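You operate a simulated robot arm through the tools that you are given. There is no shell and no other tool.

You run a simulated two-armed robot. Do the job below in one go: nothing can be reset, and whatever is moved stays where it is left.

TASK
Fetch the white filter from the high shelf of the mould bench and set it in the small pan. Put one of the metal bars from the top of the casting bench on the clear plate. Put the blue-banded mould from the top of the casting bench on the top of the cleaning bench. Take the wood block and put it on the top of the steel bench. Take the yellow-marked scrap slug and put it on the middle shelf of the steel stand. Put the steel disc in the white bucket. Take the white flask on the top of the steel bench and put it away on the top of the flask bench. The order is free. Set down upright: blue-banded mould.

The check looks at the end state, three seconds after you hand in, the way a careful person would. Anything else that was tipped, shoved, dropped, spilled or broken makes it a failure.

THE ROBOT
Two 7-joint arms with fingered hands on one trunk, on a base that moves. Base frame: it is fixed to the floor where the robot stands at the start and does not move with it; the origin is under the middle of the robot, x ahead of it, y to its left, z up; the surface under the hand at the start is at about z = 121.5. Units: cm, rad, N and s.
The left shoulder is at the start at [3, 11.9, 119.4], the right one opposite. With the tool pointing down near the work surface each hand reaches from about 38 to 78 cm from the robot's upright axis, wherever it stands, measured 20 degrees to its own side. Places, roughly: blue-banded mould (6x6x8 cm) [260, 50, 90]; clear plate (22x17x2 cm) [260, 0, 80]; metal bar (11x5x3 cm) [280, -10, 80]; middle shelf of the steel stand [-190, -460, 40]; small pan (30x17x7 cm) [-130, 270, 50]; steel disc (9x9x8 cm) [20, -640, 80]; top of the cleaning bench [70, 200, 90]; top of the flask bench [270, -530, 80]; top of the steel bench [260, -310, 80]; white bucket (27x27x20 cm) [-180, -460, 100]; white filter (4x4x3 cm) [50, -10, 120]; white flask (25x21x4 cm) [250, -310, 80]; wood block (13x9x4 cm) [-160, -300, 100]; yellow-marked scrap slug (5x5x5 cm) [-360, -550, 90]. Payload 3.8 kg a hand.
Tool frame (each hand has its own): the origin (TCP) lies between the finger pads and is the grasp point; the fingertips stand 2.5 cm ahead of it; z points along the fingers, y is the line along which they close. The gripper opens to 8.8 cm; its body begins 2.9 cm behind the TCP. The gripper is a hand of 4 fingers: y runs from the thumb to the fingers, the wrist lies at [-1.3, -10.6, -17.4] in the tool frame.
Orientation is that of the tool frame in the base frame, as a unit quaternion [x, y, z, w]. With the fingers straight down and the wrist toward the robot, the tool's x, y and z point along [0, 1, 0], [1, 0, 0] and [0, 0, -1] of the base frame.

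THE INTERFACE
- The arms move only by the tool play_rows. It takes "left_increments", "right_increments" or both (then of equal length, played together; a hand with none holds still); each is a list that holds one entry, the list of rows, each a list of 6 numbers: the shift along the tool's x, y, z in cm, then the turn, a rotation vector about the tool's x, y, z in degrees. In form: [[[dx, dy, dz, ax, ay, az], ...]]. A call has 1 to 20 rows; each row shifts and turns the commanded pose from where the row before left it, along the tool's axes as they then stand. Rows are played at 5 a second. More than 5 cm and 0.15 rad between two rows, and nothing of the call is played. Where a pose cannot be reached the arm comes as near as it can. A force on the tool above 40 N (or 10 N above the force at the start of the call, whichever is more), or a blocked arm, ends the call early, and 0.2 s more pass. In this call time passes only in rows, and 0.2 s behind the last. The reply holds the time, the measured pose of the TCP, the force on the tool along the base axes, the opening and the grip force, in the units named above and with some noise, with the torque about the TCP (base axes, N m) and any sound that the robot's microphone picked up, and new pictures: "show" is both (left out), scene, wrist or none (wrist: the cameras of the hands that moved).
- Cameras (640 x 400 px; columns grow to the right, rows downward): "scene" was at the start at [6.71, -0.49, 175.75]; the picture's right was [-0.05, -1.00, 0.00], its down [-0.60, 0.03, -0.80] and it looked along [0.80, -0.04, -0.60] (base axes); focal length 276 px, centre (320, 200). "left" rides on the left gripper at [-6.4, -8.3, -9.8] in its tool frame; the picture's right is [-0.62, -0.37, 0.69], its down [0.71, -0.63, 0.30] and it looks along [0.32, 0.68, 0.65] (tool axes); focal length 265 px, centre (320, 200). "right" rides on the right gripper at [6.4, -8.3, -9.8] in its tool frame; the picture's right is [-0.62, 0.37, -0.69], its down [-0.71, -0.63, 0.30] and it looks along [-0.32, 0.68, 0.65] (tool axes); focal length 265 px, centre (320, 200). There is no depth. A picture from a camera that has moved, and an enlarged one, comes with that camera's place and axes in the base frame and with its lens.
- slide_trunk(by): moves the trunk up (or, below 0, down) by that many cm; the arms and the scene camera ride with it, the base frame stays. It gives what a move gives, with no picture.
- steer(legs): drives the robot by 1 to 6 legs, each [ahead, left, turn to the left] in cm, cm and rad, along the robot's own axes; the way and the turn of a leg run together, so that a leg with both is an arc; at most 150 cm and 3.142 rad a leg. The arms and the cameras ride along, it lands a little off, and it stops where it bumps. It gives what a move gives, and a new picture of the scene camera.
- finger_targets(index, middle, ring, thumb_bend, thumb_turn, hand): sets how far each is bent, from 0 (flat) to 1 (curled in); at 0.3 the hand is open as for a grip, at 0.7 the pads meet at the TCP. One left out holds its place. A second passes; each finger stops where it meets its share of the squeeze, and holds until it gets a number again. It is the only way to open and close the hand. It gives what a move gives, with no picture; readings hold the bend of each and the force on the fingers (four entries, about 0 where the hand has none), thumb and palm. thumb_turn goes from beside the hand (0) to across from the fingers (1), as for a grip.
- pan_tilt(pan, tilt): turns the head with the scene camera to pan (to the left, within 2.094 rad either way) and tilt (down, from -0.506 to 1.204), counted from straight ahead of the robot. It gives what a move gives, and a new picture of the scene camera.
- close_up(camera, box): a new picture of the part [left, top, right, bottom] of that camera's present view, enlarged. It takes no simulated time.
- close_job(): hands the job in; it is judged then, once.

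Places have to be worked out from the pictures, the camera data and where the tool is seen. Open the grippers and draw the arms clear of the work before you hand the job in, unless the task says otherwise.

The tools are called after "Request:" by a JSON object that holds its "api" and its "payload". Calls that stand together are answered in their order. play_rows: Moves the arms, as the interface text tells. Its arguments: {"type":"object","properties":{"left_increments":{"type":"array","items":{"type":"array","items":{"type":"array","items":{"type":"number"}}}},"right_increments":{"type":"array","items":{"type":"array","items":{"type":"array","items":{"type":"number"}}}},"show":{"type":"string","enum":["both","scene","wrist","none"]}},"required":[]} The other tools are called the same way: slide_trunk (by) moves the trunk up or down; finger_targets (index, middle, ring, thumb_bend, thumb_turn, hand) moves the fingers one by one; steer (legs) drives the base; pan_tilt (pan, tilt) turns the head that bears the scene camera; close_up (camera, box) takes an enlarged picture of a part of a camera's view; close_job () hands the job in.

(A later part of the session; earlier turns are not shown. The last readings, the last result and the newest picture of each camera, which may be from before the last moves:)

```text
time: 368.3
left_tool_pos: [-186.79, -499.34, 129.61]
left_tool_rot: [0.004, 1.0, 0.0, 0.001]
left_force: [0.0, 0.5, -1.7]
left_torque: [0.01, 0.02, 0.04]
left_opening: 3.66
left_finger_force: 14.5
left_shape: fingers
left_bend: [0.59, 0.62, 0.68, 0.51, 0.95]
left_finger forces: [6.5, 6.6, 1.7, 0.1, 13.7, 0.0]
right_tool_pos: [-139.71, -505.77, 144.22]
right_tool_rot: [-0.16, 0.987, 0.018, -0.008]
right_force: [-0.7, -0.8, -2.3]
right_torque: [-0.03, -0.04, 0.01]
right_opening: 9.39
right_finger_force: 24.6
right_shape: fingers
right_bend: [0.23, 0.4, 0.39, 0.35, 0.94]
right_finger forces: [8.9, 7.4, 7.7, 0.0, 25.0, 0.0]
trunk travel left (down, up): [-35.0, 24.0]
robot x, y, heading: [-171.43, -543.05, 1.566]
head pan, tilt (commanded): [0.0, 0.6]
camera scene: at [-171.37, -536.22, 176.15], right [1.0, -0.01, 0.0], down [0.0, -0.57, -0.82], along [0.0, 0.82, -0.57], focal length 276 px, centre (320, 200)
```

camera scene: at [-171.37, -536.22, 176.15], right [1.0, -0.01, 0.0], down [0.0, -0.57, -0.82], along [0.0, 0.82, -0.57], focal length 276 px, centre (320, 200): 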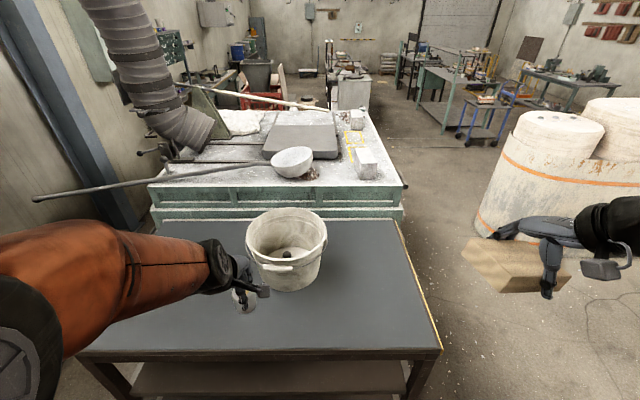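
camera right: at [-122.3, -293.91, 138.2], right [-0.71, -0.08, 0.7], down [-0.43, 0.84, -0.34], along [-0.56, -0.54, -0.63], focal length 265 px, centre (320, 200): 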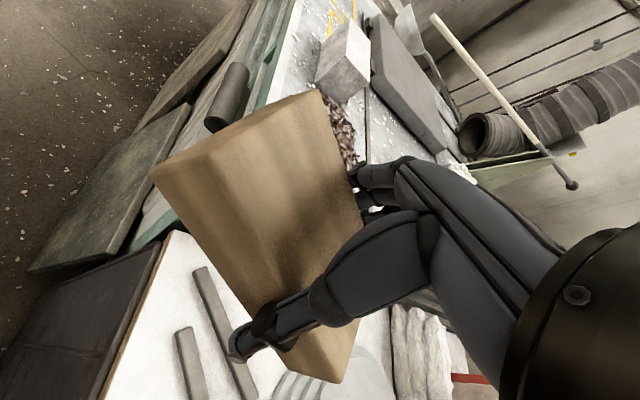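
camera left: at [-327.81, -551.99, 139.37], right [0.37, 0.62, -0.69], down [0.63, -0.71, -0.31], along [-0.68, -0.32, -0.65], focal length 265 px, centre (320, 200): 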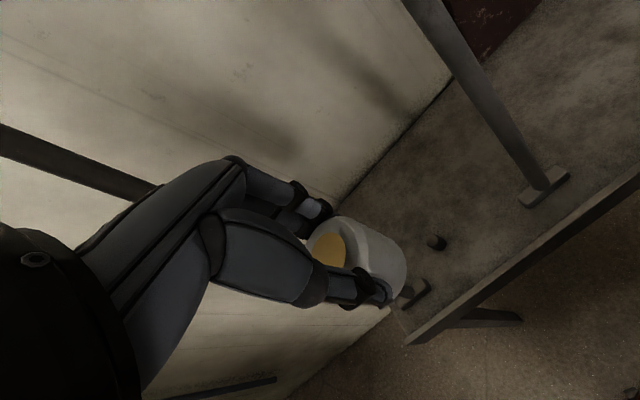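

I back off a little and lower the trunk so I can see the shelf levels from the front.

Request:
{"api": "steer", "payload": {"legs": [[-18, 0, 0]]}}

Request:
{"api": "slide_trunk", "payload": {"by": -34}}

Request:
{"api": "pan_tilt", "payload": {"pan": 0.0, "tilt": 0.85}}

Request:
{"api": "close_up", "payload": {"camera": "left", "box": [0, 0, 640, 400]}}

```text
time: 369.8
left_tool_pos: [-187.14, -517.76, 129.72]
left_tool_rot: [0.001, 1.0, 0.0, 0.0]
left_force: [0.4, 0.6, -2.0]
left_torque: [0.03, 0.0, -0.02]
left_opening: 3.64
left_finger_force: 14.5
left_shape: fingers
left_bend: [0.59, 0.62, 0.68, 0.51, 0.95]
left_finger forces: [6.5, 6.7, 1.7, 0.0, 13.7, 0.1]
right_tool_pos: [-139.8, -523.96, 144.12]
right_tool_rot: [-0.162, 0.987, 0.019, -0.008]
right_force: [0.6, 0.4, -2.5]
right_torque: [0.04, -0.01, 0.01]
right_opening: 9.42
right_finger_force: 24.6
right_shape: fingers
right_bend: [0.23, 0.4, 0.39, 0.35, 0.94]
right_finger forces: [8.9, 7.5, 7.7, 0.0, 25.1, 0.1]
trunk travel left (down, up): [-35.0, 24.0]
robot x, y, heading: [-171.41, -561.24, 1.572]
head pan, tilt (commanded): [0.0, 0.6]
camera scene: at [-171.47, -554.54, 176.15], right [1.0, 0.0, 0.0], down [0.0, -0.57, -0.82], along [0.0, 0.82, -0.57], focal length 276 px, centre (320, 200)
```

scene: 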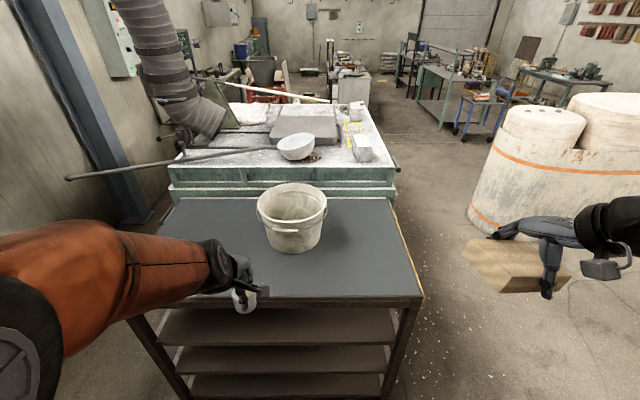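

```text
time: 373.1
left_tool_pos: [-187.01, -517.76, 95.61]
left_tool_rot: [0.001, 1.0, 0.0, 0.0]
left_force: [-0.4, 0.7, -2.0]
left_torque: [-0.01, -0.01, -0.01]
left_opening: 3.57
left_finger_force: 14.3
left_shape: fingers
left_bend: [0.59, 0.62, 0.68, 0.51, 0.95]
left_finger forces: [6.5, 6.7, 1.7, 0.0, 13.8, 0.0]
right_tool_pos: [-139.89, -524.01, 110.19]
right_tool_rot: [-0.162, 0.987, 0.018, -0.008]
right_force: [-0.4, -0.2, -3.1]
right_torque: [0.01, -0.03, -0.01]
right_opening: 9.38
right_finger_force: 24.9
right_shape: fingers
right_bend: [0.23, 0.4, 0.39, 0.35, 0.94]
right_finger forces: [8.8, 7.4, 7.8, 0.0, 24.9, 0.0]
trunk travel left (down, up): [-1.0, 58.0]
robot x, y, heading: [-171.53, -561.29, 1.569]
head pan, tilt (commanded): [0.0, 0.6]
```

```text
time: 373.9
left_tool_pos: [-187.09, -517.83, 95.66]
left_tool_rot: [0.001, 1.0, -0.001, 0.0]
left_force: [0.0, -1.1, -1.7]
left_torque: [0.01, 0.02, 0.03]
left_opening: 3.62
left_finger_force: 14.1
left_shape: fingers
left_bend: [0.59, 0.62, 0.68, 0.51, 0.95]
left_finger forces: [6.4, 6.7, 1.7, 0.1, 13.6, 0.1]
right_tool_pos: [-139.83, -523.92, 110.18]
right_tool_rot: [-0.162, 0.987, 0.018, -0.008]
right_force: [0.4, -0.4, -1.9]
right_torque: [0.0, -0.03, 0.01]
right_opening: 9.35
right_finger_force: 25.1
right_shape: fingers
right_bend: [0.23, 0.4, 0.39, 0.35, 0.94]
right_finger forces: [8.7, 7.4, 7.8, 0.0, 24.9, 0.0]
trunk travel left (down, up): [-1.0, 58.0]
robot x, y, heading: [-171.75, -561.12, 1.569]
head pan, tilt (commanded): [0.0, 0.85]
camera scene: at [-171.47, -555.56, 140.07], right [1.0, 0.0, 0.0], down [0.0, -0.75, -0.66], along [0.0, 0.66, -0.75], focal length 276 px, centre (320, 200)
```

scene: 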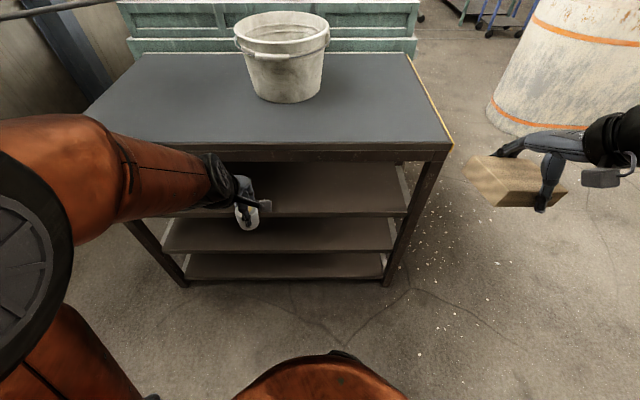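

```text
1.00 times, centred on (320, 200) of left (not enlarged: the box is as wide or as high as the picture)
camera zoom: at [-180.7, -526.04, 105.3], right [0.62, -0.37, -0.69], down [-0.72, -0.63, -0.31], along [-0.32, 0.68, -0.65], focal length 265 px, centre (320, 200)
```

zoom: 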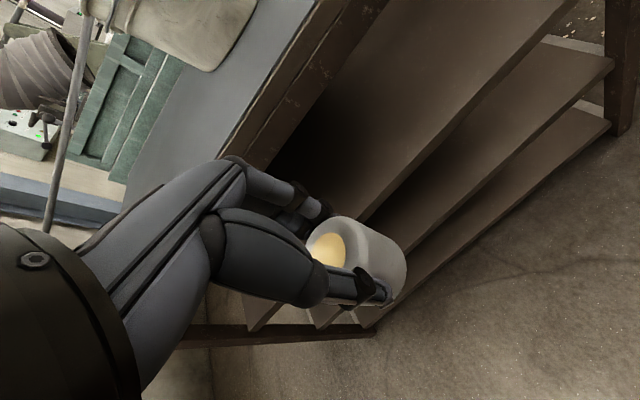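

The stand has three shelves under the top: about z 60, 33 and 6; the middle one is at z ≈ 33–35 with about 25 cm of clearance. I zoom in to verify, then lower the left hand in free space in front of it.

Request:
{"api": "close_up", "payload": {"camera": "scene", "box": [240, 150, 430, 300]}}

Request:
{"api": "play_rows", "payload": {"left_increments": [[[0, 0.5, 4.5, 0, 0, 2.5], [0, 0.5, 4.5, 0, 0, 2.5], [0, 0.5, 4.5, 0, 0, 2.5], [0, 0.5, 4.5, 0, 0, 2.5], [0, 0.5, 4.5, 0, 0, 2.5], [0, 0.5, 4.5, 0, 0, 2.5], [0, 0.5, 4.5, 0, 0, 2.5], [0, 0.5, 4.5, 0, 0, 2.5], [0, 0.5, 4.5, 0, 0, 2.5], [0, 0.5, 4.5, 0, 0, 2.5]]], "show": "both"}}

```text
2.67 times, centred on (335, 225) of scene
camera zoom: at [-171.47, -555.56, 140.07], right [1.0, 0.0, 0.0], down [0.0, -0.75, -0.66], along [0.0, 0.66, -0.75], focal length 736 px, centre (280, 133)
```

zoom: 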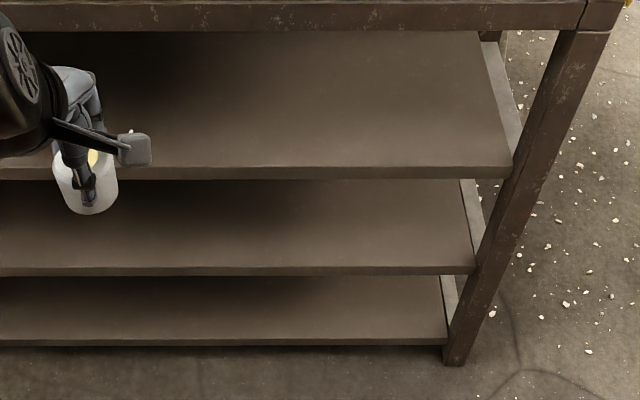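

```text
time: 376.1
left_tool_pos: [-185.93, -512.89, 50.47]
left_tool_rot: [0.218, 0.976, 0.0, 0.0]
left_force: [-0.8, 0.6, -2.4]
left_torque: [0.01, -0.01, 0.01]
left_opening: 3.6
left_finger_force: 13.7
left_shape: fingers
left_bend: [0.59, 0.62, 0.68, 0.51, 0.95]
left_finger forces: [6.3, 6.7, 1.7, 0.0, 13.3, 0.1]
right_tool_pos: [-139.8, -523.88, 110.19]
right_tool_rot: [-0.162, 0.987, 0.018, -0.008]
right_force: [0.0, 0.0, -2.7]
right_torque: [0.0, -0.01, 0.01]
right_opening: 9.36
right_finger_force: 25.0
right_shape: fingers
right_bend: [0.23, 0.4, 0.39, 0.36, 0.94]
right_finger forces: [8.8, 7.4, 7.7, 0.0, 25.0, 0.0]
trunk travel left (down, up): [-1.0, 58.0]
robot x, y, heading: [-171.23, -561.09, 1.571]
head pan, tilt (commanded): [0.0, 0.85]
camera scene: at [-171.5, -555.52, 140.06], right [1.0, 0.0, 0.0], down [0.0, -0.75, -0.66], along [0.0, 0.66, -0.75], focal length 276 px, centre (320, 200)
camera left: at [-183.68, -523.07, 60.11], right [0.41, -0.6, -0.69], down [-0.91, -0.27, -0.31], along [0.0, 0.76, -0.65], focal length 265 px, centre (320, 200)
```

scene: 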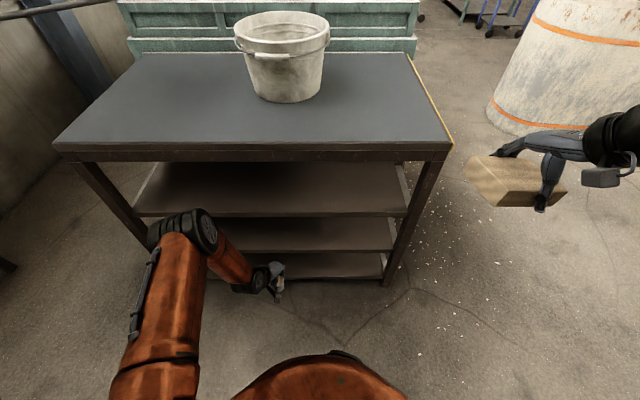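
left: 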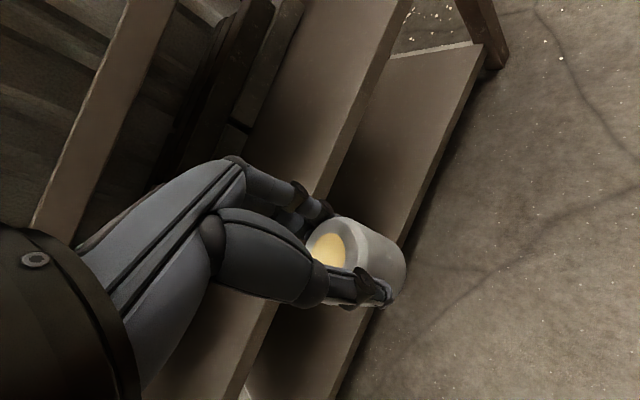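

The middle shelf's top is at z ≈ 35 and the next shelf's underside at z ≈ 58.5. I pitch the left hand 20° and lower it to z ≈ 42.5, still in front of the stand.

Request:
{"api": "play_rows", "payload": {"left_increments": [[[0, 0, 0, -6.7, 0, 0], [0, 0, 0, -6.7, 0, 0], [0, 0, 0, -6.7, 0, 0], [0, -1.4, 3.8, 0, 0, 0], [0, -1.4, 3.8, 0, 0, 0]]], "show": "both"}}

```text
time: 377.3
left_tool_pos: [-185.96, -512.84, 42.56]
left_tool_rot: [0.214, 0.961, 0.171, 0.038]
left_force: [0.1, -0.5, -3.0]
left_torque: [-0.01, 0.01, 0.01]
left_opening: 3.54
left_finger_force: 13.8
left_shape: fingers
left_bend: [0.59, 0.62, 0.68, 0.51, 0.95]
left_finger forces: [6.3, 6.6, 1.8, 0.1, 13.8, 0.0]
right_tool_pos: [-139.88, -524.0, 110.11]
right_tool_rot: [-0.162, 0.987, 0.018, -0.008]
right_force: [-0.4, 0.3, -2.5]
right_torque: [0.01, -0.03, -0.01]
right_opening: 9.39
right_finger_force: 23.9
right_shape: fingers
right_bend: [0.23, 0.4, 0.39, 0.36, 0.94]
right_finger forces: [8.8, 7.3, 7.8, 0.1, 24.9, 0.0]
trunk travel left (down, up): [-1.0, 58.0]
robot x, y, heading: [-171.45, -561.62, 1.57]
head pan, tilt (commanded): [0.0, 0.85]
camera scene: at [-171.48, -555.55, 140.06], right [1.0, 0.0, 0.0], down [0.0, -0.75, -0.66], along [0.0, 0.66, -0.75], focal length 276 px, centre (320, 200)
camera left: at [-185.0, -525.7, 48.73], right [0.52, -0.36, -0.78], down [-0.85, -0.14, -0.5], along [0.08, 0.92, -0.38], focal length 265 px, centre (320, 200)
```

scene: 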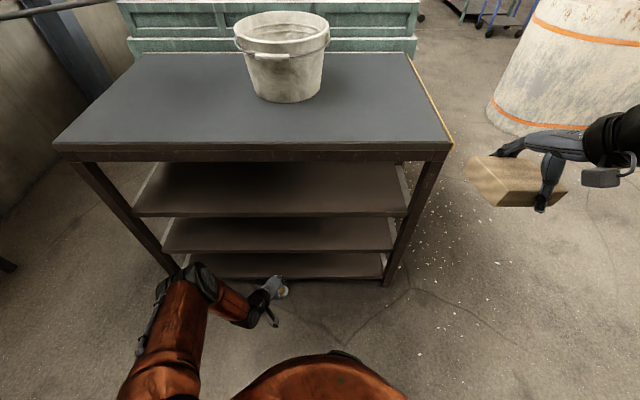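
left: 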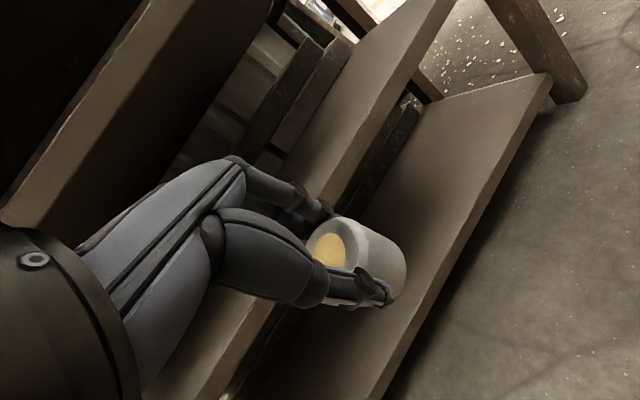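

The pose is good: slug bottom just above shelf height. I drive forward 15 cm and check the entry clearance.

Request:
{"api": "steer", "payload": {"legs": [[14, 0, 0]]}}

Request:
{"api": "play_rows", "payload": {"left_increments": [[[0, 0, 0.05, 0, 0, 0]]], "show": "both"}}

Request:
{"api": "close_up", "payload": {"camera": "scene", "box": [130, 170, 330, 310]}}

```text
time: 378.6
left_tool_pos: [-185.99, -498.77, 42.51]
left_tool_rot: [0.215, 0.961, 0.17, 0.039]
left_force: [0.1, -0.2, -2.2]
left_torque: [-0.02, -0.01, -0.05]
left_opening: 3.59
left_finger_force: 13.6
left_shape: fingers
left_bend: [0.59, 0.62, 0.68, 0.51, 0.95]
left_finger forces: [6.4, 6.6, 1.8, 0.0, 13.8, 0.0]
right_tool_pos: [-139.88, -509.63, 109.98]
right_tool_rot: [-0.161, 0.987, 0.017, -0.009]
right_force: [0.0, 0.2, -2.9]
right_torque: [0.0, -0.03, 0.0]
right_opening: 9.38
right_finger_force: 24.5
right_shape: fingers
right_bend: [0.23, 0.4, 0.39, 0.36, 0.94]
right_finger forces: [8.8, 7.5, 7.7, 0.1, 25.0, 0.0]
trunk travel left (down, up): [-1.0, 58.0]
robot x, y, heading: [-171.63, -547.29, 1.567]
head pan, tilt (commanded): [0.0, 0.85]
camera scene: at [-171.45, -541.23, 140.05], right [1.0, 0.0, 0.0], down [0.0, -0.75, -0.66], along [0.0, 0.66, -0.75], focal length 276 px, centre (320, 200)
```

scene: 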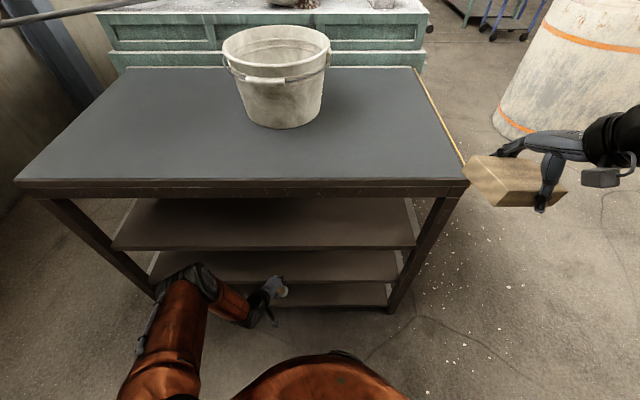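

```text
time: 379.0
left_tool_pos: [-185.95, -498.72, 42.51]
left_tool_rot: [0.215, 0.961, 0.17, 0.039]
left_force: [-0.1, -0.4, -2.2]
left_torque: [0.02, 0.01, -0.01]
left_opening: 3.59
left_finger_force: 14.4
left_shape: fingers
left_bend: [0.59, 0.62, 0.68, 0.51, 0.95]
left_finger forces: [6.3, 6.5, 1.8, 0.1, 13.8, 0.0]
right_tool_pos: [-139.83, -509.87, 110.02]
right_tool_rot: [-0.162, 0.987, 0.017, -0.009]
right_force: [0.0, -0.3, -1.9]
right_torque: [0.0, -0.02, 0.0]
right_opening: 9.38
right_finger_force: 24.6
right_shape: fingers
right_bend: [0.23, 0.4, 0.39, 0.36, 0.94]
right_finger forces: [8.9, 7.5, 7.8, 0.0, 25.0, 0.0]
trunk travel left (down, up): [-1.0, 58.0]
robot x, y, heading: [-171.28, -546.98, 1.571]
head pan, tilt (commanded): [0.0, 0.85]
camera scene: at [-171.45, -541.34, 140.06], right [1.0, 0.0, 0.0], down [0.0, -0.75, -0.66], along [0.0, 0.66, -0.75], focal length 276 px, centre (320, 200)
camera left: at [-184.94, -511.48, 48.7], right [0.52, -0.36, -0.78], down [-0.85, -0.14, -0.5], along [0.08, 0.92, -0.38], focal length 265 px, centre (320, 200)
```

scene: 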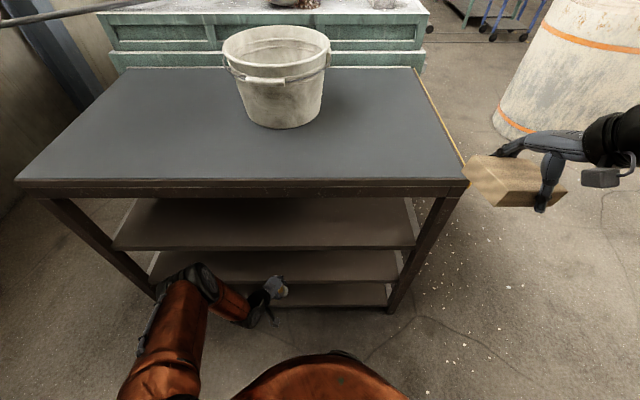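
left: 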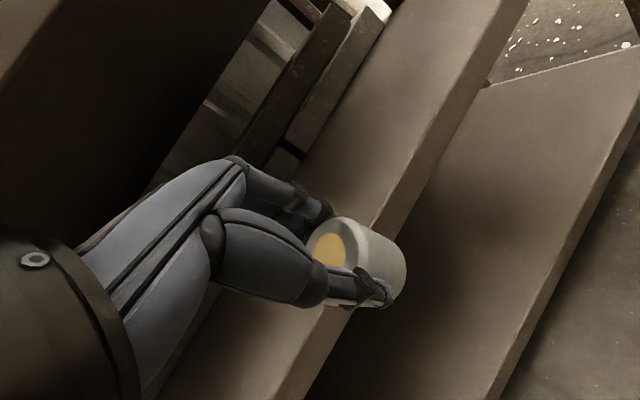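

```text
2.86 times, centred on (230, 240) of scene
camera zoom: at [-171.45, -541.34, 140.06], right [1.0, 0.0, 0.0], down [0.0, -0.75, -0.66], along [0.0, 0.66, -0.75], focal length 788 px, centre (577, 86)
```

zoom: 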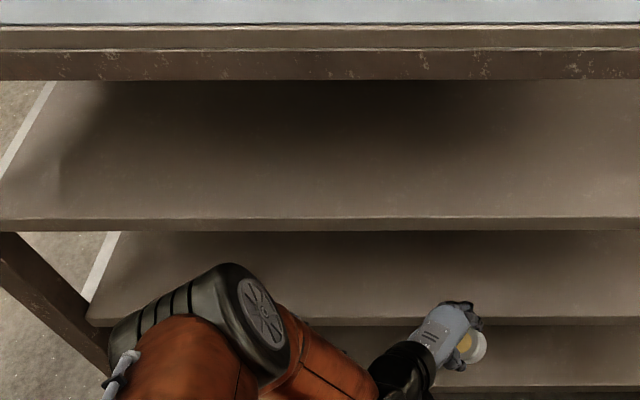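

Slug bottom clears the shelf by about 2 cm and the hand's top is about 3 cm under the shelf above. I drive 6 cm further, then extend the arm inward.

Request:
{"api": "steer", "payload": {"legs": [[6, 0, 0]]}}

Request:
{"api": "play_rows", "payload": {"left_increments": [[[0.85, 1.7, 0.62, 0, 0, 0], [0.85, 1.7, 0.62, 0, 0, 0]]], "show": "both"}}

Request:
{"api": "close_up", "payload": {"camera": "scene", "box": [180, 200, 340, 320]}}

```text
time: 380.0
left_tool_pos: [-186.0, -492.47, 42.53]
left_tool_rot: [0.214, 0.961, 0.171, 0.039]
left_force: [-0.2, 0.1, -0.9]
left_torque: [-0.04, 0.0, 0.0]
left_opening: 3.59
left_finger_force: 14.1
left_shape: fingers
left_bend: [0.59, 0.62, 0.68, 0.51, 0.95]
left_finger forces: [6.4, 6.5, 1.7, 0.1, 13.7, 0.0]
right_tool_pos: [-139.82, -503.56, 110.1]
right_tool_rot: [-0.161, 0.987, 0.017, -0.01]
right_force: [-0.6, 0.4, -1.5]
right_torque: [0.01, -0.01, -0.01]
right_opening: 9.39
right_finger_force: 23.9
right_shape: fingers
right_bend: [0.23, 0.4, 0.39, 0.36, 0.94]
right_finger forces: [8.9, 7.5, 7.8, 0.1, 25.0, 0.0]
trunk travel left (down, up): [-1.0, 58.0]
robot x, y, heading: [-171.52, -540.65, 1.572]
head pan, tilt (commanded): [0.0, 0.85]
camera scene: at [-171.44, -535.14, 140.05], right [1.0, 0.0, 0.0], down [0.0, -0.75, -0.66], along [0.0, 0.66, -0.75], focal length 276 px, centre (320, 200)
```

scene: 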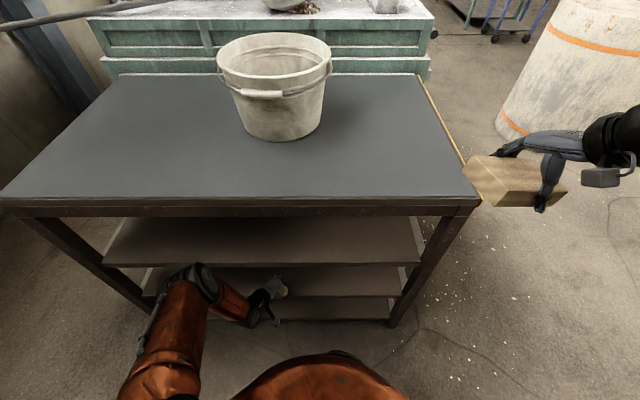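

```text
time: 380.6
left_tool_pos: [-185.78, -488.6, 42.47]
left_tool_rot: [0.216, 0.961, 0.17, 0.04]
left_force: [-0.7, -0.2, -2.7]
left_torque: [-0.02, 0.0, 0.0]
left_opening: 3.6
left_finger_force: 14.3
left_shape: fingers
left_bend: [0.59, 0.62, 0.68, 0.51, 0.95]
left_finger forces: [6.2, 6.4, 1.8, 0.0, 13.8, 0.1]
right_tool_pos: [-139.83, -503.65, 110.14]
right_tool_rot: [-0.162, 0.987, 0.017, -0.008]
right_force: [0.0, 0.0, -1.3]
right_torque: [0.03, -0.02, -0.01]
right_opening: 9.39
right_finger_force: 24.6
right_shape: fingers
right_bend: [0.23, 0.4, 0.39, 0.36, 0.94]
right_finger forces: [8.7, 7.6, 7.8, 0.0, 25.1, 0.0]
trunk travel left (down, up): [-1.0, 58.0]
robot x, y, heading: [-171.26, -540.99, 1.565]
head pan, tilt (commanded): [0.0, 0.85]
camera scene: at [-171.44, -535.28, 140.06], right [1.0, 0.0, 0.0], down [0.0, -0.75, -0.66], along [0.0, 0.66, -0.75], focal length 276 px, centre (320, 200)
camera left: at [-184.87, -501.35, 48.62], right [0.52, -0.36, -0.78], down [-0.85, -0.14, -0.5], along [0.08, 0.92, -0.38], focal length 265 px, centre (320, 200)
```

scene: 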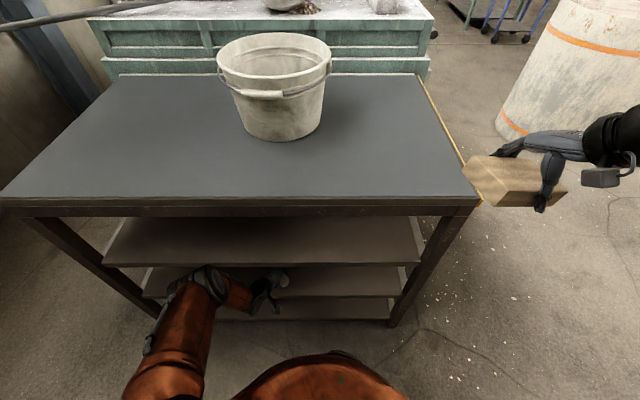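
left: 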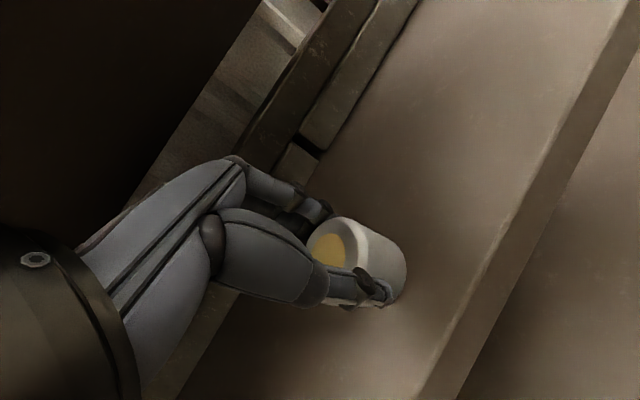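

```text
3.33 times, centred on (260, 260) of scene
camera zoom: at [-171.44, -535.28, 140.06], right [1.0, 0.0, 0.0], down [0.0, -0.75, -0.66], along [0.0, 0.66, -0.75], focal length 920 px, centre (520, 0)
```

zoom: 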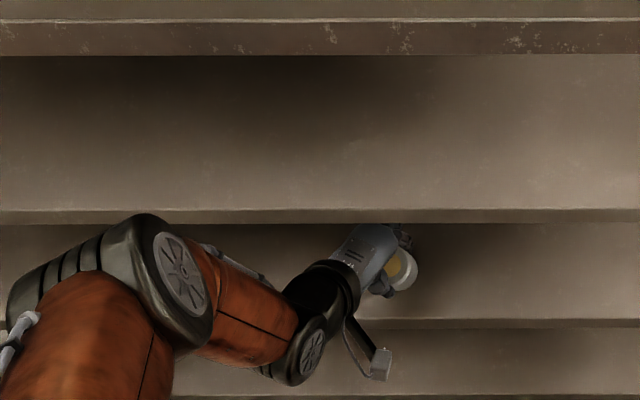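

The slug is now over the middle shelf (edge passes to its right). I go 4 cm further in with small steps, watching for contact.

Request:
{"api": "play_rows", "payload": {"left_increments": [[[0.42, 0.85, 0.31, 0, 0, 0], [0.42, 0.85, 0.31, 0, 0, 0], [0.42, 0.85, 0.31, 0, 0, 0], [0.42, 0.85, 0.31, 0, 0, 0]]], "show": "wrist"}}

```text
time: 381.6
left_tool_pos: [-185.85, -484.55, 42.55]
left_tool_rot: [0.214, 0.961, 0.17, 0.039]
left_force: [-0.1, 0.8, -2.1]
left_torque: [0.0, 0.02, 0.01]
left_opening: 3.6
left_finger_force: 14.1
left_shape: fingers
left_bend: [0.59, 0.62, 0.68, 0.51, 0.95]
left_finger forces: [6.3, 6.5, 1.8, 0.1, 13.8, 0.0]
right_tool_pos: [-139.93, -503.75, 110.0]
right_tool_rot: [-0.162, 0.987, 0.018, -0.01]
right_force: [0.8, 0.0, -2.6]
right_torque: [0.01, -0.06, 0.04]
right_opening: 9.38
right_finger_force: 24.2
right_shape: fingers
right_bend: [0.23, 0.4, 0.39, 0.36, 0.94]
right_finger forces: [8.8, 7.5, 7.9, 0.0, 25.0, 0.0]
trunk travel left (down, up): [-1.0, 58.0]
robot x, y, heading: [-171.72, -541.11, 1.57]
head pan, tilt (commanded): [0.0, 0.85]
camera left: at [-184.83, -497.43, 48.66], right [0.52, -0.36, -0.78], down [-0.85, -0.14, -0.5], along [0.08, 0.92, -0.38], focal length 265 px, centre (320, 200)
```

left: 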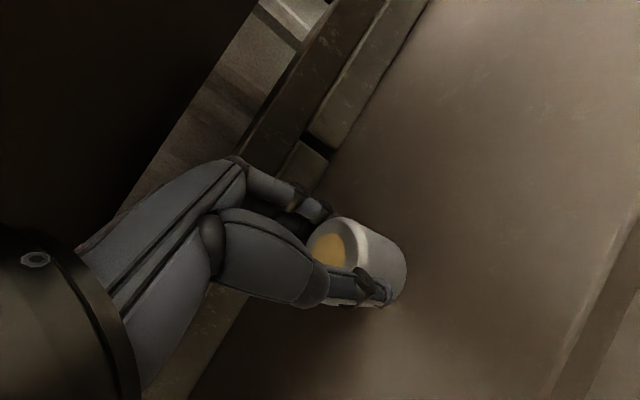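

The slug is about 9 cm inside the shelf edge. I lower in half-centimetre steps until it touches.

Request:
{"api": "play_rows", "payload": {"left_increments": [[[0, -0.17, 0.47, 0, 0, 0], [0, -0.17, 0.47, 0, 0, 0]]], "show": "none"}}

Request:
{"api": "play_rows", "payload": {"left_increments": [[[0, -0.17, 0.47, 0, 0, 0]]], "show": "none"}}

Request:
{"api": "play_rows", "payload": {"left_increments": [[[0, -0.17, 0.47, 0, 0, 0]]], "show": "wrist"}}

```text
time: 382.2
left_tool_pos: [-185.91, -484.32, 41.77]
left_tool_rot: [0.215, 0.96, 0.173, 0.039]
left_force: [1.2, -0.1, 10.6]
left_torque: [-0.11, 0.01, 0.02]
left_opening: 3.56
left_finger_force: 14.4
left_shape: fingers
left_bend: [0.59, 0.62, 0.68, 0.52, 0.94]
left_finger forces: [7.9, 7.5, 2.2, 0.0, 12.4, 0.0]
right_tool_pos: [-139.9, -503.89, 110.3]
right_tool_rot: [-0.162, 0.987, 0.018, -0.008]
right_force: [0.9, 0.5, -3.0]
right_torque: [0.02, 0.01, 0.01]
right_opening: 9.42
right_finger_force: 24.6
right_shape: fingers
right_bend: [0.23, 0.4, 0.39, 0.36, 0.94]
right_finger forces: [8.8, 7.5, 7.7, 0.1, 25.1, 0.0]
trunk travel left (down, up): [-1.0, 58.0]
robot x, y, heading: [-171.39, -541.32, 1.569]
head pan, tilt (commanded): [0.0, 0.85]
```

```text
time: 382.6
left_tool_pos: [-185.93, -484.43, 41.24]
left_tool_rot: [0.215, 0.96, 0.174, 0.039]
left_force: [1.0, 4.3, 17.4]
left_torque: [-0.05, 0.03, 0.0]
left_opening: 3.43
left_finger_force: 15.4
left_shape: fingers
left_bend: [0.58, 0.61, 0.68, 0.54, 0.94]
left_finger forces: [8.8, 8.4, 3.0, 0.0, 12.5, 0.0]
right_tool_pos: [-139.79, -503.8, 110.19]
right_tool_rot: [-0.161, 0.987, 0.018, -0.009]
right_force: [-0.1, -0.2, -1.7]
right_torque: [0.0, -0.02, -0.01]
right_opening: 9.38
right_finger_force: 24.3
right_shape: fingers
right_bend: [0.23, 0.4, 0.39, 0.36, 0.94]
right_finger forces: [8.7, 7.5, 7.8, 0.0, 25.0, 0.1]
trunk travel left (down, up): [-1.0, 58.0]
robot x, y, heading: [-171.82, -540.99, 1.568]
head pan, tilt (commanded): [0.0, 0.85]
```

```text
time: 383.0
left_tool_pos: [-186.08, -484.79, 40.77]
left_tool_rot: [0.214, 0.961, 0.171, 0.038]
left_force: [1.3, 2.4, 17.6]
left_torque: [-0.22, 0.01, -0.02]
left_opening: 3.52
left_finger_force: 16.3
left_shape: fingers
left_bend: [0.57, 0.61, 0.67, 0.54, 0.94]
left_finger forces: [8.6, 7.1, 3.3, 0.1, 13.3, 0.1]
right_tool_pos: [-139.79, -503.73, 110.2]
right_tool_rot: [-0.161, 0.987, 0.018, -0.008]
right_force: [-0.5, -0.8, -1.9]
right_torque: [-0.01, -0.04, 0.01]
right_opening: 9.38
right_finger_force: 25.0
right_shape: fingers
right_bend: [0.23, 0.4, 0.39, 0.36, 0.94]
right_finger forces: [8.8, 7.5, 7.8, 0.0, 25.0, 0.1]
trunk travel left (down, up): [-1.0, 58.0]
robot x, y, heading: [-171.7, -540.73, 1.568]
head pan, tilt (commanded): [0.0, 0.85]
camera left: at [-184.91, -497.52, 46.89], right [0.52, -0.36, -0.78], down [-0.85, -0.14, -0.5], along [0.07, 0.92, -0.38], focal length 265 px, centre (320, 200)
```

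left: 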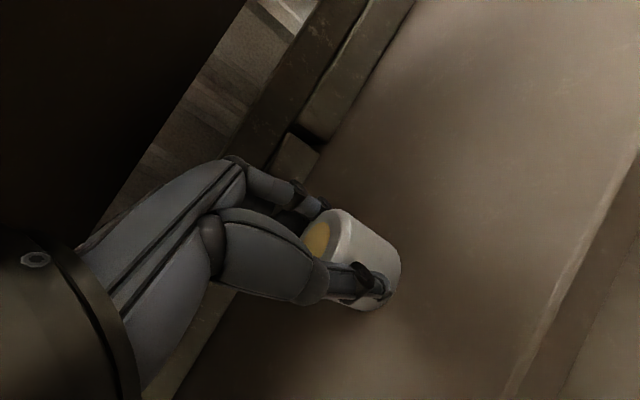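

The slug touches (about 17 N) and has begun to straighten. I ease off slightly and open the hand.

Request:
{"api": "play_rows", "payload": {"left_increments": [[[0, 0.1, -0.3, 0, 0, 0]]], "show": "none"}}

Request:
{"api": "finger_targets", "payload": {"hand": "left", "index": 0.42, "middle": 0.42, "ring": 0.42, "thumb_bend": 0.42}}

Request:
{"api": "close_up", "payload": {"camera": "left", "box": [180, 130, 480, 380]}}

```text
time: 383.4
left_tool_pos: [-186.01, -484.68, 40.67]
left_tool_rot: [0.215, 0.961, 0.169, 0.039]
left_force: [0.0, 1.4, 10.4]
left_torque: [-0.18, 0.01, 0.02]
left_opening: 3.47
left_finger_force: 15.8
left_shape: fingers
left_bend: [0.58, 0.61, 0.67, 0.53, 0.94]
left_finger forces: [7.9, 6.7, 2.8, 0.0, 13.4, 0.0]
right_tool_pos: [-139.9, -503.75, 110.22]
right_tool_rot: [-0.161, 0.987, 0.018, -0.009]
right_force: [-0.2, 0.3, -2.3]
right_torque: [-0.01, -0.01, -0.03]
right_opening: 9.35
right_finger_force: 24.7
right_shape: fingers
right_bend: [0.23, 0.4, 0.39, 0.36, 0.94]
right_finger forces: [8.7, 7.5, 7.7, 0.0, 25.0, 0.1]
trunk travel left (down, up): [-1.0, 58.0]
robot x, y, heading: [-171.36, -541.02, 1.569]
head pan, tilt (commanded): [0.0, 0.85]
```

```text
time: 384.4
left_tool_pos: [-186.04, -484.78, 40.86]
left_tool_rot: [0.213, 0.961, 0.17, 0.039]
left_force: [0.0, 0.5, 0.4]
left_torque: [-0.04, 0.0, 0.0]
left_opening: 5.93
left_finger_force: 0.2
left_shape: fingers
left_bend: [0.42, 0.42, 0.42, 0.42, 0.97]
left_finger forces: [0.0, 0.0, 0.0, 0.0, 0.1, 0.0]
right_tool_pos: [-139.85, -503.71, 110.23]
right_tool_rot: [-0.162, 0.987, 0.018, -0.009]
right_force: [0.5, 0.0, -1.9]
right_torque: [0.01, -0.04, 0.0]
right_opening: 9.37
right_finger_force: 25.1
right_shape: fingers
right_bend: [0.23, 0.4, 0.39, 0.36, 0.94]
right_finger forces: [8.7, 7.5, 7.8, 0.1, 25.0, 0.1]
trunk travel left (down, up): [-1.0, 58.0]
robot x, y, heading: [-171.44, -541.1, 1.568]
head pan, tilt (commanded): [0.0, 0.85]
```

```text
1.60 times, centred on (330, 255) of left
camera zoom: at [-184.93, -497.41, 47.0], right [0.52, -0.36, -0.78], down [-0.85, -0.14, -0.5], along [0.08, 0.92, -0.38], focal length 425 px, centre (304, 112)
```

zoom: 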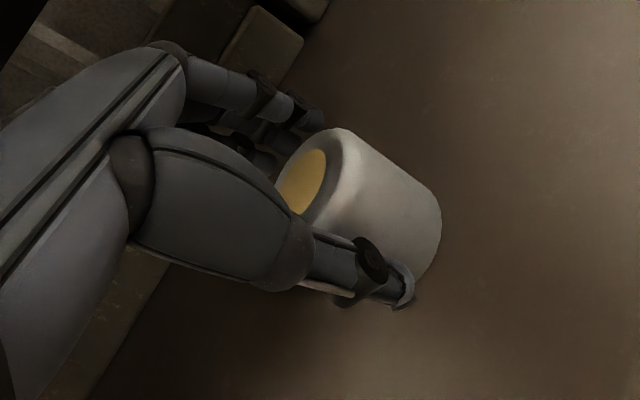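

The slug stands on the shelf. I open the fingers wider, raise the hand just enough for the fingers to clear the slug's top, and then pull back.

Request:
{"api": "finger_targets", "payload": {"hand": "left", "index": 0.25, "middle": 0.25, "ring": 0.25, "thumb_bend": 0.35}}

Request:
{"api": "play_rows", "payload": {"left_increments": [[[0, 0.34, -0.94, 0, 0, 0], [0, 0.34, -0.94, 0, 0, 0], [0, 0.27, -0.75, 0, 0, 0]]], "show": "wrist"}}

```text
time: 385.4
left_tool_pos: [-185.95, -484.69, 40.88]
left_tool_rot: [0.214, 0.961, 0.17, 0.038]
left_force: [-0.8, 0.1, 0.6]
left_torque: [0.02, -0.01, 0.01]
left_opening: 8.52
left_finger_force: 0.1
left_shape: fingers
left_bend: [0.25, 0.25, 0.25, 0.35, 0.97]
left_finger forces: [0.0, 0.0, 0.0, 0.0, 0.0, 0.1]
right_tool_pos: [-139.79, -503.63, 110.16]
right_tool_rot: [-0.162, 0.987, 0.018, -0.009]
right_force: [0.3, 0.6, -2.6]
right_torque: [-0.02, 0.01, 0.05]
right_opening: 9.38
right_finger_force: 24.5
right_shape: fingers
right_bend: [0.23, 0.4, 0.39, 0.36, 0.94]
right_finger forces: [8.6, 7.6, 7.8, 0.0, 25.0, 0.0]
trunk travel left (down, up): [-1.0, 58.0]
robot x, y, heading: [-171.45, -540.78, 1.567]
head pan, tilt (commanded): [0.0, 0.85]
```

```text
time: 386.2
left_tool_pos: [-185.96, -484.69, 43.69]
left_tool_rot: [0.215, 0.961, 0.17, 0.038]
left_force: [-0.8, 0.0, 0.8]
left_torque: [-0.02, 0.0, 0.02]
left_opening: 8.52
left_finger_force: 0.2
left_shape: fingers
left_bend: [0.25, 0.25, 0.25, 0.35, 0.97]
left_finger forces: [0.0, 0.0, 0.0, 0.0, 0.0, 0.0]
right_tool_pos: [-139.81, -503.78, 110.08]
right_tool_rot: [-0.162, 0.987, 0.018, -0.009]
right_force: [-0.6, 0.3, -3.1]
right_torque: [0.02, -0.03, -0.01]
right_opening: 9.4
right_finger_force: 24.5
right_shape: fingers
right_bend: [0.23, 0.4, 0.39, 0.36, 0.94]
right_finger forces: [8.7, 7.5, 7.7, 0.0, 24.9, 0.1]
trunk travel left (down, up): [-1.0, 58.0]
robot x, y, heading: [-171.42, -541.36, 1.569]
head pan, tilt (commanded): [0.0, 0.85]
camera left: at [-184.94, -497.47, 49.81], right [0.52, -0.36, -0.78], down [-0.85, -0.14, -0.5], along [0.08, 0.92, -0.38], focal length 265 px, centre (320, 200)
```

left: 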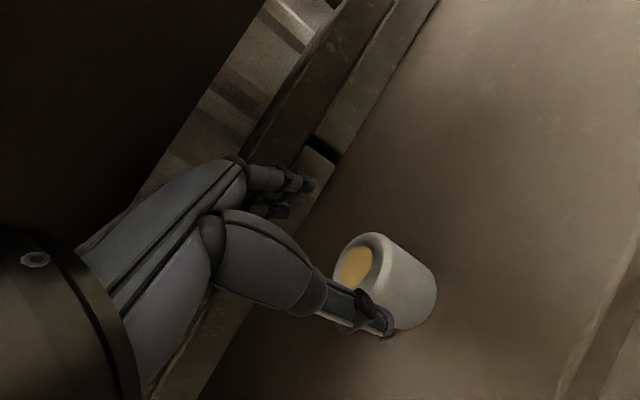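

The fingertips are now above the slug's top. I pull the hand back 5 cm and check that the slug stays put.

Request:
{"api": "play_rows", "payload": {"left_increments": [[[-0.42, -0.85, -0.31, 0, 0, 0], [-0.85, -1.7, -0.62, 0, 0, 0], [-0.85, -1.7, -0.62, 0, 0, 0]]], "show": "wrist"}}

```text
time: 387.0
left_tool_pos: [-186.13, -489.52, 43.72]
left_tool_rot: [0.214, 0.961, 0.17, 0.038]
left_force: [-1.1, -0.4, -0.5]
left_torque: [-0.01, 0.02, 0.01]
left_opening: 8.55
left_finger_force: 0.0
left_shape: fingers
left_bend: [0.25, 0.25, 0.25, 0.35, 0.97]
left_finger forces: [0.0, 0.1, 0.0, 0.0, 0.1, 0.0]
right_tool_pos: [-139.91, -503.76, 110.11]
right_tool_rot: [-0.162, 0.987, 0.018, -0.008]
right_force: [1.0, -0.5, -2.9]
right_torque: [0.0, -0.02, 0.01]
right_opening: 9.38
right_finger_force: 24.8
right_shape: fingers
right_bend: [0.23, 0.4, 0.39, 0.36, 0.94]
right_finger forces: [8.7, 7.5, 7.8, 0.1, 24.9, 0.0]
trunk travel left (down, up): [-1.0, 58.0]
robot x, y, heading: [-171.48, -541.05, 1.572]
head pan, tilt (commanded): [0.0, 0.85]
camera left: at [-185.02, -502.4, 49.92], right [0.52, -0.36, -0.78], down [-0.85, -0.14, -0.5], along [0.07, 0.92, -0.38], focal length 265 px, centre (320, 200)
```

left: 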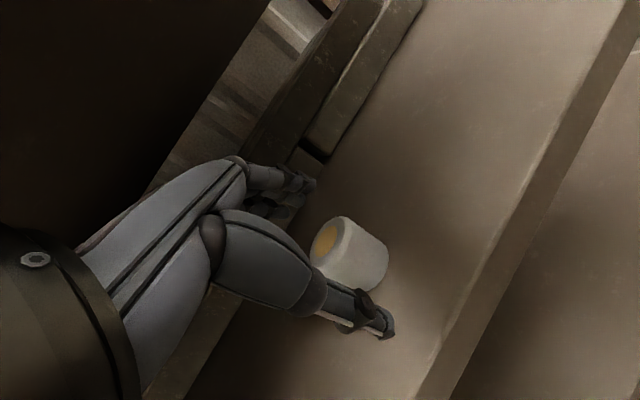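

The slug stayed in place. I back the base out and look at it from the front.

Request:
{"api": "steer", "payload": {"legs": [[-22, 0, 0]]}}

Request:
{"api": "close_up", "payload": {"camera": "scene", "box": [200, 190, 400, 300]}}

```text
time: 388.7
left_tool_pos: [-185.98, -511.88, 43.71]
left_tool_rot: [0.214, 0.961, 0.171, 0.038]
left_force: [-0.3, -0.5, -0.4]
left_torque: [0.01, 0.0, 0.02]
left_opening: 8.54
left_finger_force: 0.1
left_shape: fingers
left_bend: [0.25, 0.25, 0.25, 0.35, 0.97]
left_finger forces: [0.0, 0.1, 0.0, 0.0, 0.0, 0.0]
right_tool_pos: [-139.83, -525.9, 110.18]
right_tool_rot: [-0.162, 0.987, 0.019, -0.008]
right_force: [0.1, -0.2, -2.0]
right_torque: [0.01, -0.01, 0.02]
right_opening: 9.37
right_finger_force: 24.6
right_shape: fingers
right_bend: [0.23, 0.4, 0.39, 0.36, 0.94]
right_finger forces: [8.7, 7.5, 7.8, 0.1, 25.0, 0.0]
trunk travel left (down, up): [-1.0, 58.0]
robot x, y, heading: [-171.33, -562.96, 1.569]
head pan, tilt (commanded): [0.0, 0.85]
camera scene: at [-171.46, -557.5, 140.07], right [1.0, 0.0, 0.0], down [0.0, -0.75, -0.66], along [0.0, 0.66, -0.75], focal length 276 px, centre (320, 200)
```

scene: 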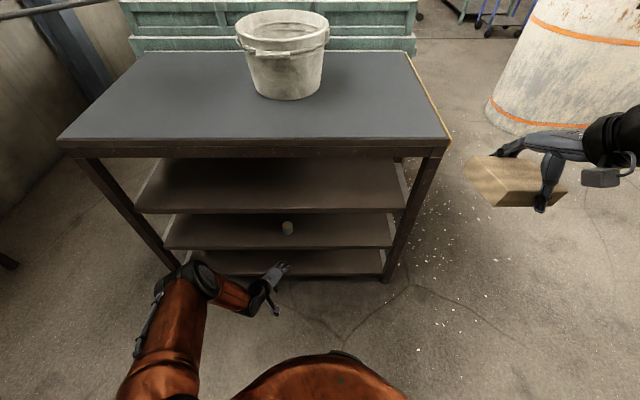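

```text
3.20 times, centred on (300, 245) of scene
camera zoom: at [-171.46, -557.5, 140.07], right [1.0, 0.0, 0.0], down [0.0, -0.75, -0.66], along [0.0, 0.66, -0.75], focal length 883 px, centre (384, 56)
```

zoom: 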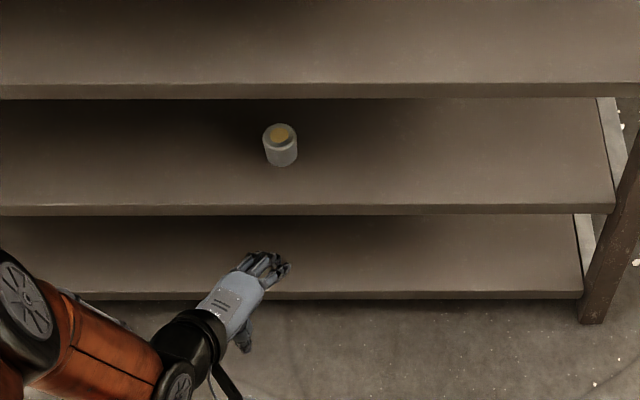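

The slug stands upright on the middle shelf. I retrace the left arm's motion to bring it back up to travel posture, then raise the trunk.

Request:
{"api": "play_rows", "payload": {"left_increments": [[[0, 1.2, -3.3, 0, 0, 0], [0, 1.2, -3.3, 0, 0, 0], [0, 0, 0, 6.7, 0, 0], [0, 0, 0, 6.7, 0, 0], [0, 0, 0, 6.7, 0, 0], [0, -0.5, -4.5, 0, 0, -2.5], [0, -0.5, -4.5, 0, 0, -2.5], [0, -0.5, -4.5, 0, 0, -2.5], [0, -0.5, -4.5, 0, 0, -2.5], [0, -0.5, -4.5, 0, 0, -2.5], [0, -0.5, -4.5, 0, 0, -2.5], [0, -0.5, -4.5, 0, 0, -2.5], [0, -0.5, -4.5, 0, 0, -2.5], [0, -0.5, -4.5, 0, 0, -2.5], [0, -0.5, -4.5, 0, 0, -2.5], [0, 0, -4.5, 0, 0, 0], [0, 0, -4.5, 0, 0, 0], [0, 0, -4.5, 0, 0, 0]]], "show": "scene"}}

Request:
{"api": "slide_trunk", "payload": {"by": 34}}

Request:
{"api": "finger_targets", "payload": {"hand": "left", "index": 0.3, "middle": 0.3, "ring": 0.3, "thumb_bend": 0.3}}

```text
time: 392.5
left_tool_pos: [-187.41, -516.73, 109.41]
left_tool_rot: [0.002, 1.0, 0.0, 0.0]
left_force: [1.1, 0.3, 0.1]
left_torque: [0.02, 0.02, 0.03]
left_opening: 8.54
left_finger_force: 0.2
left_shape: fingers
left_bend: [0.25, 0.25, 0.25, 0.35, 0.97]
left_finger forces: [0.0, 0.1, 0.0, 0.0, 0.0, 0.0]
right_tool_pos: [-139.82, -525.9, 110.12]
right_tool_rot: [-0.162, 0.987, 0.018, -0.008]
right_force: [-1.4, 0.1, -2.3]
right_torque: [-0.01, -0.04, -0.01]
right_opening: 9.38
right_finger_force: 24.4
right_shape: fingers
right_bend: [0.23, 0.4, 0.39, 0.36, 0.94]
right_finger forces: [8.7, 7.5, 7.7, 0.0, 24.8, 0.1]
trunk travel left (down, up): [-1.0, 58.0]
robot x, y, heading: [-171.55, -563.0, 1.569]
head pan, tilt (commanded): [0.0, 0.85]
camera scene: at [-171.47, -557.43, 140.06], right [1.0, 0.0, 0.0], down [0.0, -0.75, -0.66], along [0.0, 0.66, -0.75], focal length 276 px, centre (320, 200)
```

scene: 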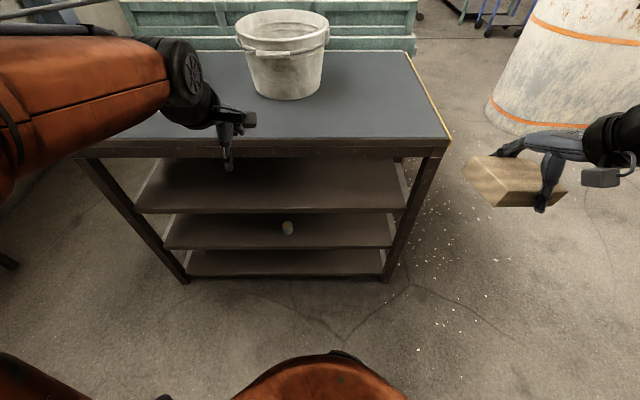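

```text
time: 395.8
left_tool_pos: [-187.55, -516.56, 143.41]
left_tool_rot: [0.002, 1.0, 0.0, 0.0]
left_force: [-0.1, 0.0, -0.7]
left_torque: [0.0, 0.02, 0.04]
left_opening: 8.56
left_finger_force: 0.1
left_shape: fingers
left_bend: [0.25, 0.25, 0.25, 0.35, 0.97]
left_finger forces: [0.0, 0.0, 0.1, 0.1, 0.1, 0.0]
right_tool_pos: [-139.78, -525.68, 144.18]
right_tool_rot: [-0.162, 0.987, 0.017, -0.009]
right_force: [-0.5, 0.7, -2.1]
right_torque: [0.02, -0.01, -0.03]
right_opening: 9.35
right_finger_force: 24.1
right_shape: fingers
right_bend: [0.24, 0.4, 0.39, 0.36, 0.94]
right_finger forces: [8.6, 7.5, 7.8, 0.0, 24.8, 0.0]
trunk travel left (down, up): [-35.0, 24.0]
robot x, y, heading: [-171.77, -563.2, 1.568]
head pan, tilt (commanded): [0.0, 0.85]
```

```text
time: 396.8
left_tool_pos: [-187.49, -516.62, 143.33]
left_tool_rot: [0.002, 1.0, 0.0, 0.0]
left_force: [0.9, -0.5, 0.3]
left_torque: [0.01, -0.01, -0.01]
left_opening: 8.48
left_finger_force: 0.1
left_shape: fingers
left_bend: [0.3, 0.3, 0.3, 0.3, 0.97]
left_finger forces: [0.0, 0.1, 0.0, 0.0, 0.0, 0.1]
right_tool_pos: [-139.84, -525.85, 144.02]
right_tool_rot: [-0.162, 0.987, 0.019, -0.009]
right_force: [0.0, 0.1, -3.4]
right_torque: [0.02, -0.01, 0.0]
right_opening: 9.37
right_finger_force: 24.9
right_shape: fingers
right_bend: [0.24, 0.4, 0.39, 0.36, 0.94]
right_finger forces: [8.6, 7.5, 7.8, 0.0, 24.8, 0.0]
trunk travel left (down, up): [-35.0, 24.0]
robot x, y, heading: [-171.56, -563.38, 1.567]
head pan, tilt (commanded): [0.0, 0.85]
```

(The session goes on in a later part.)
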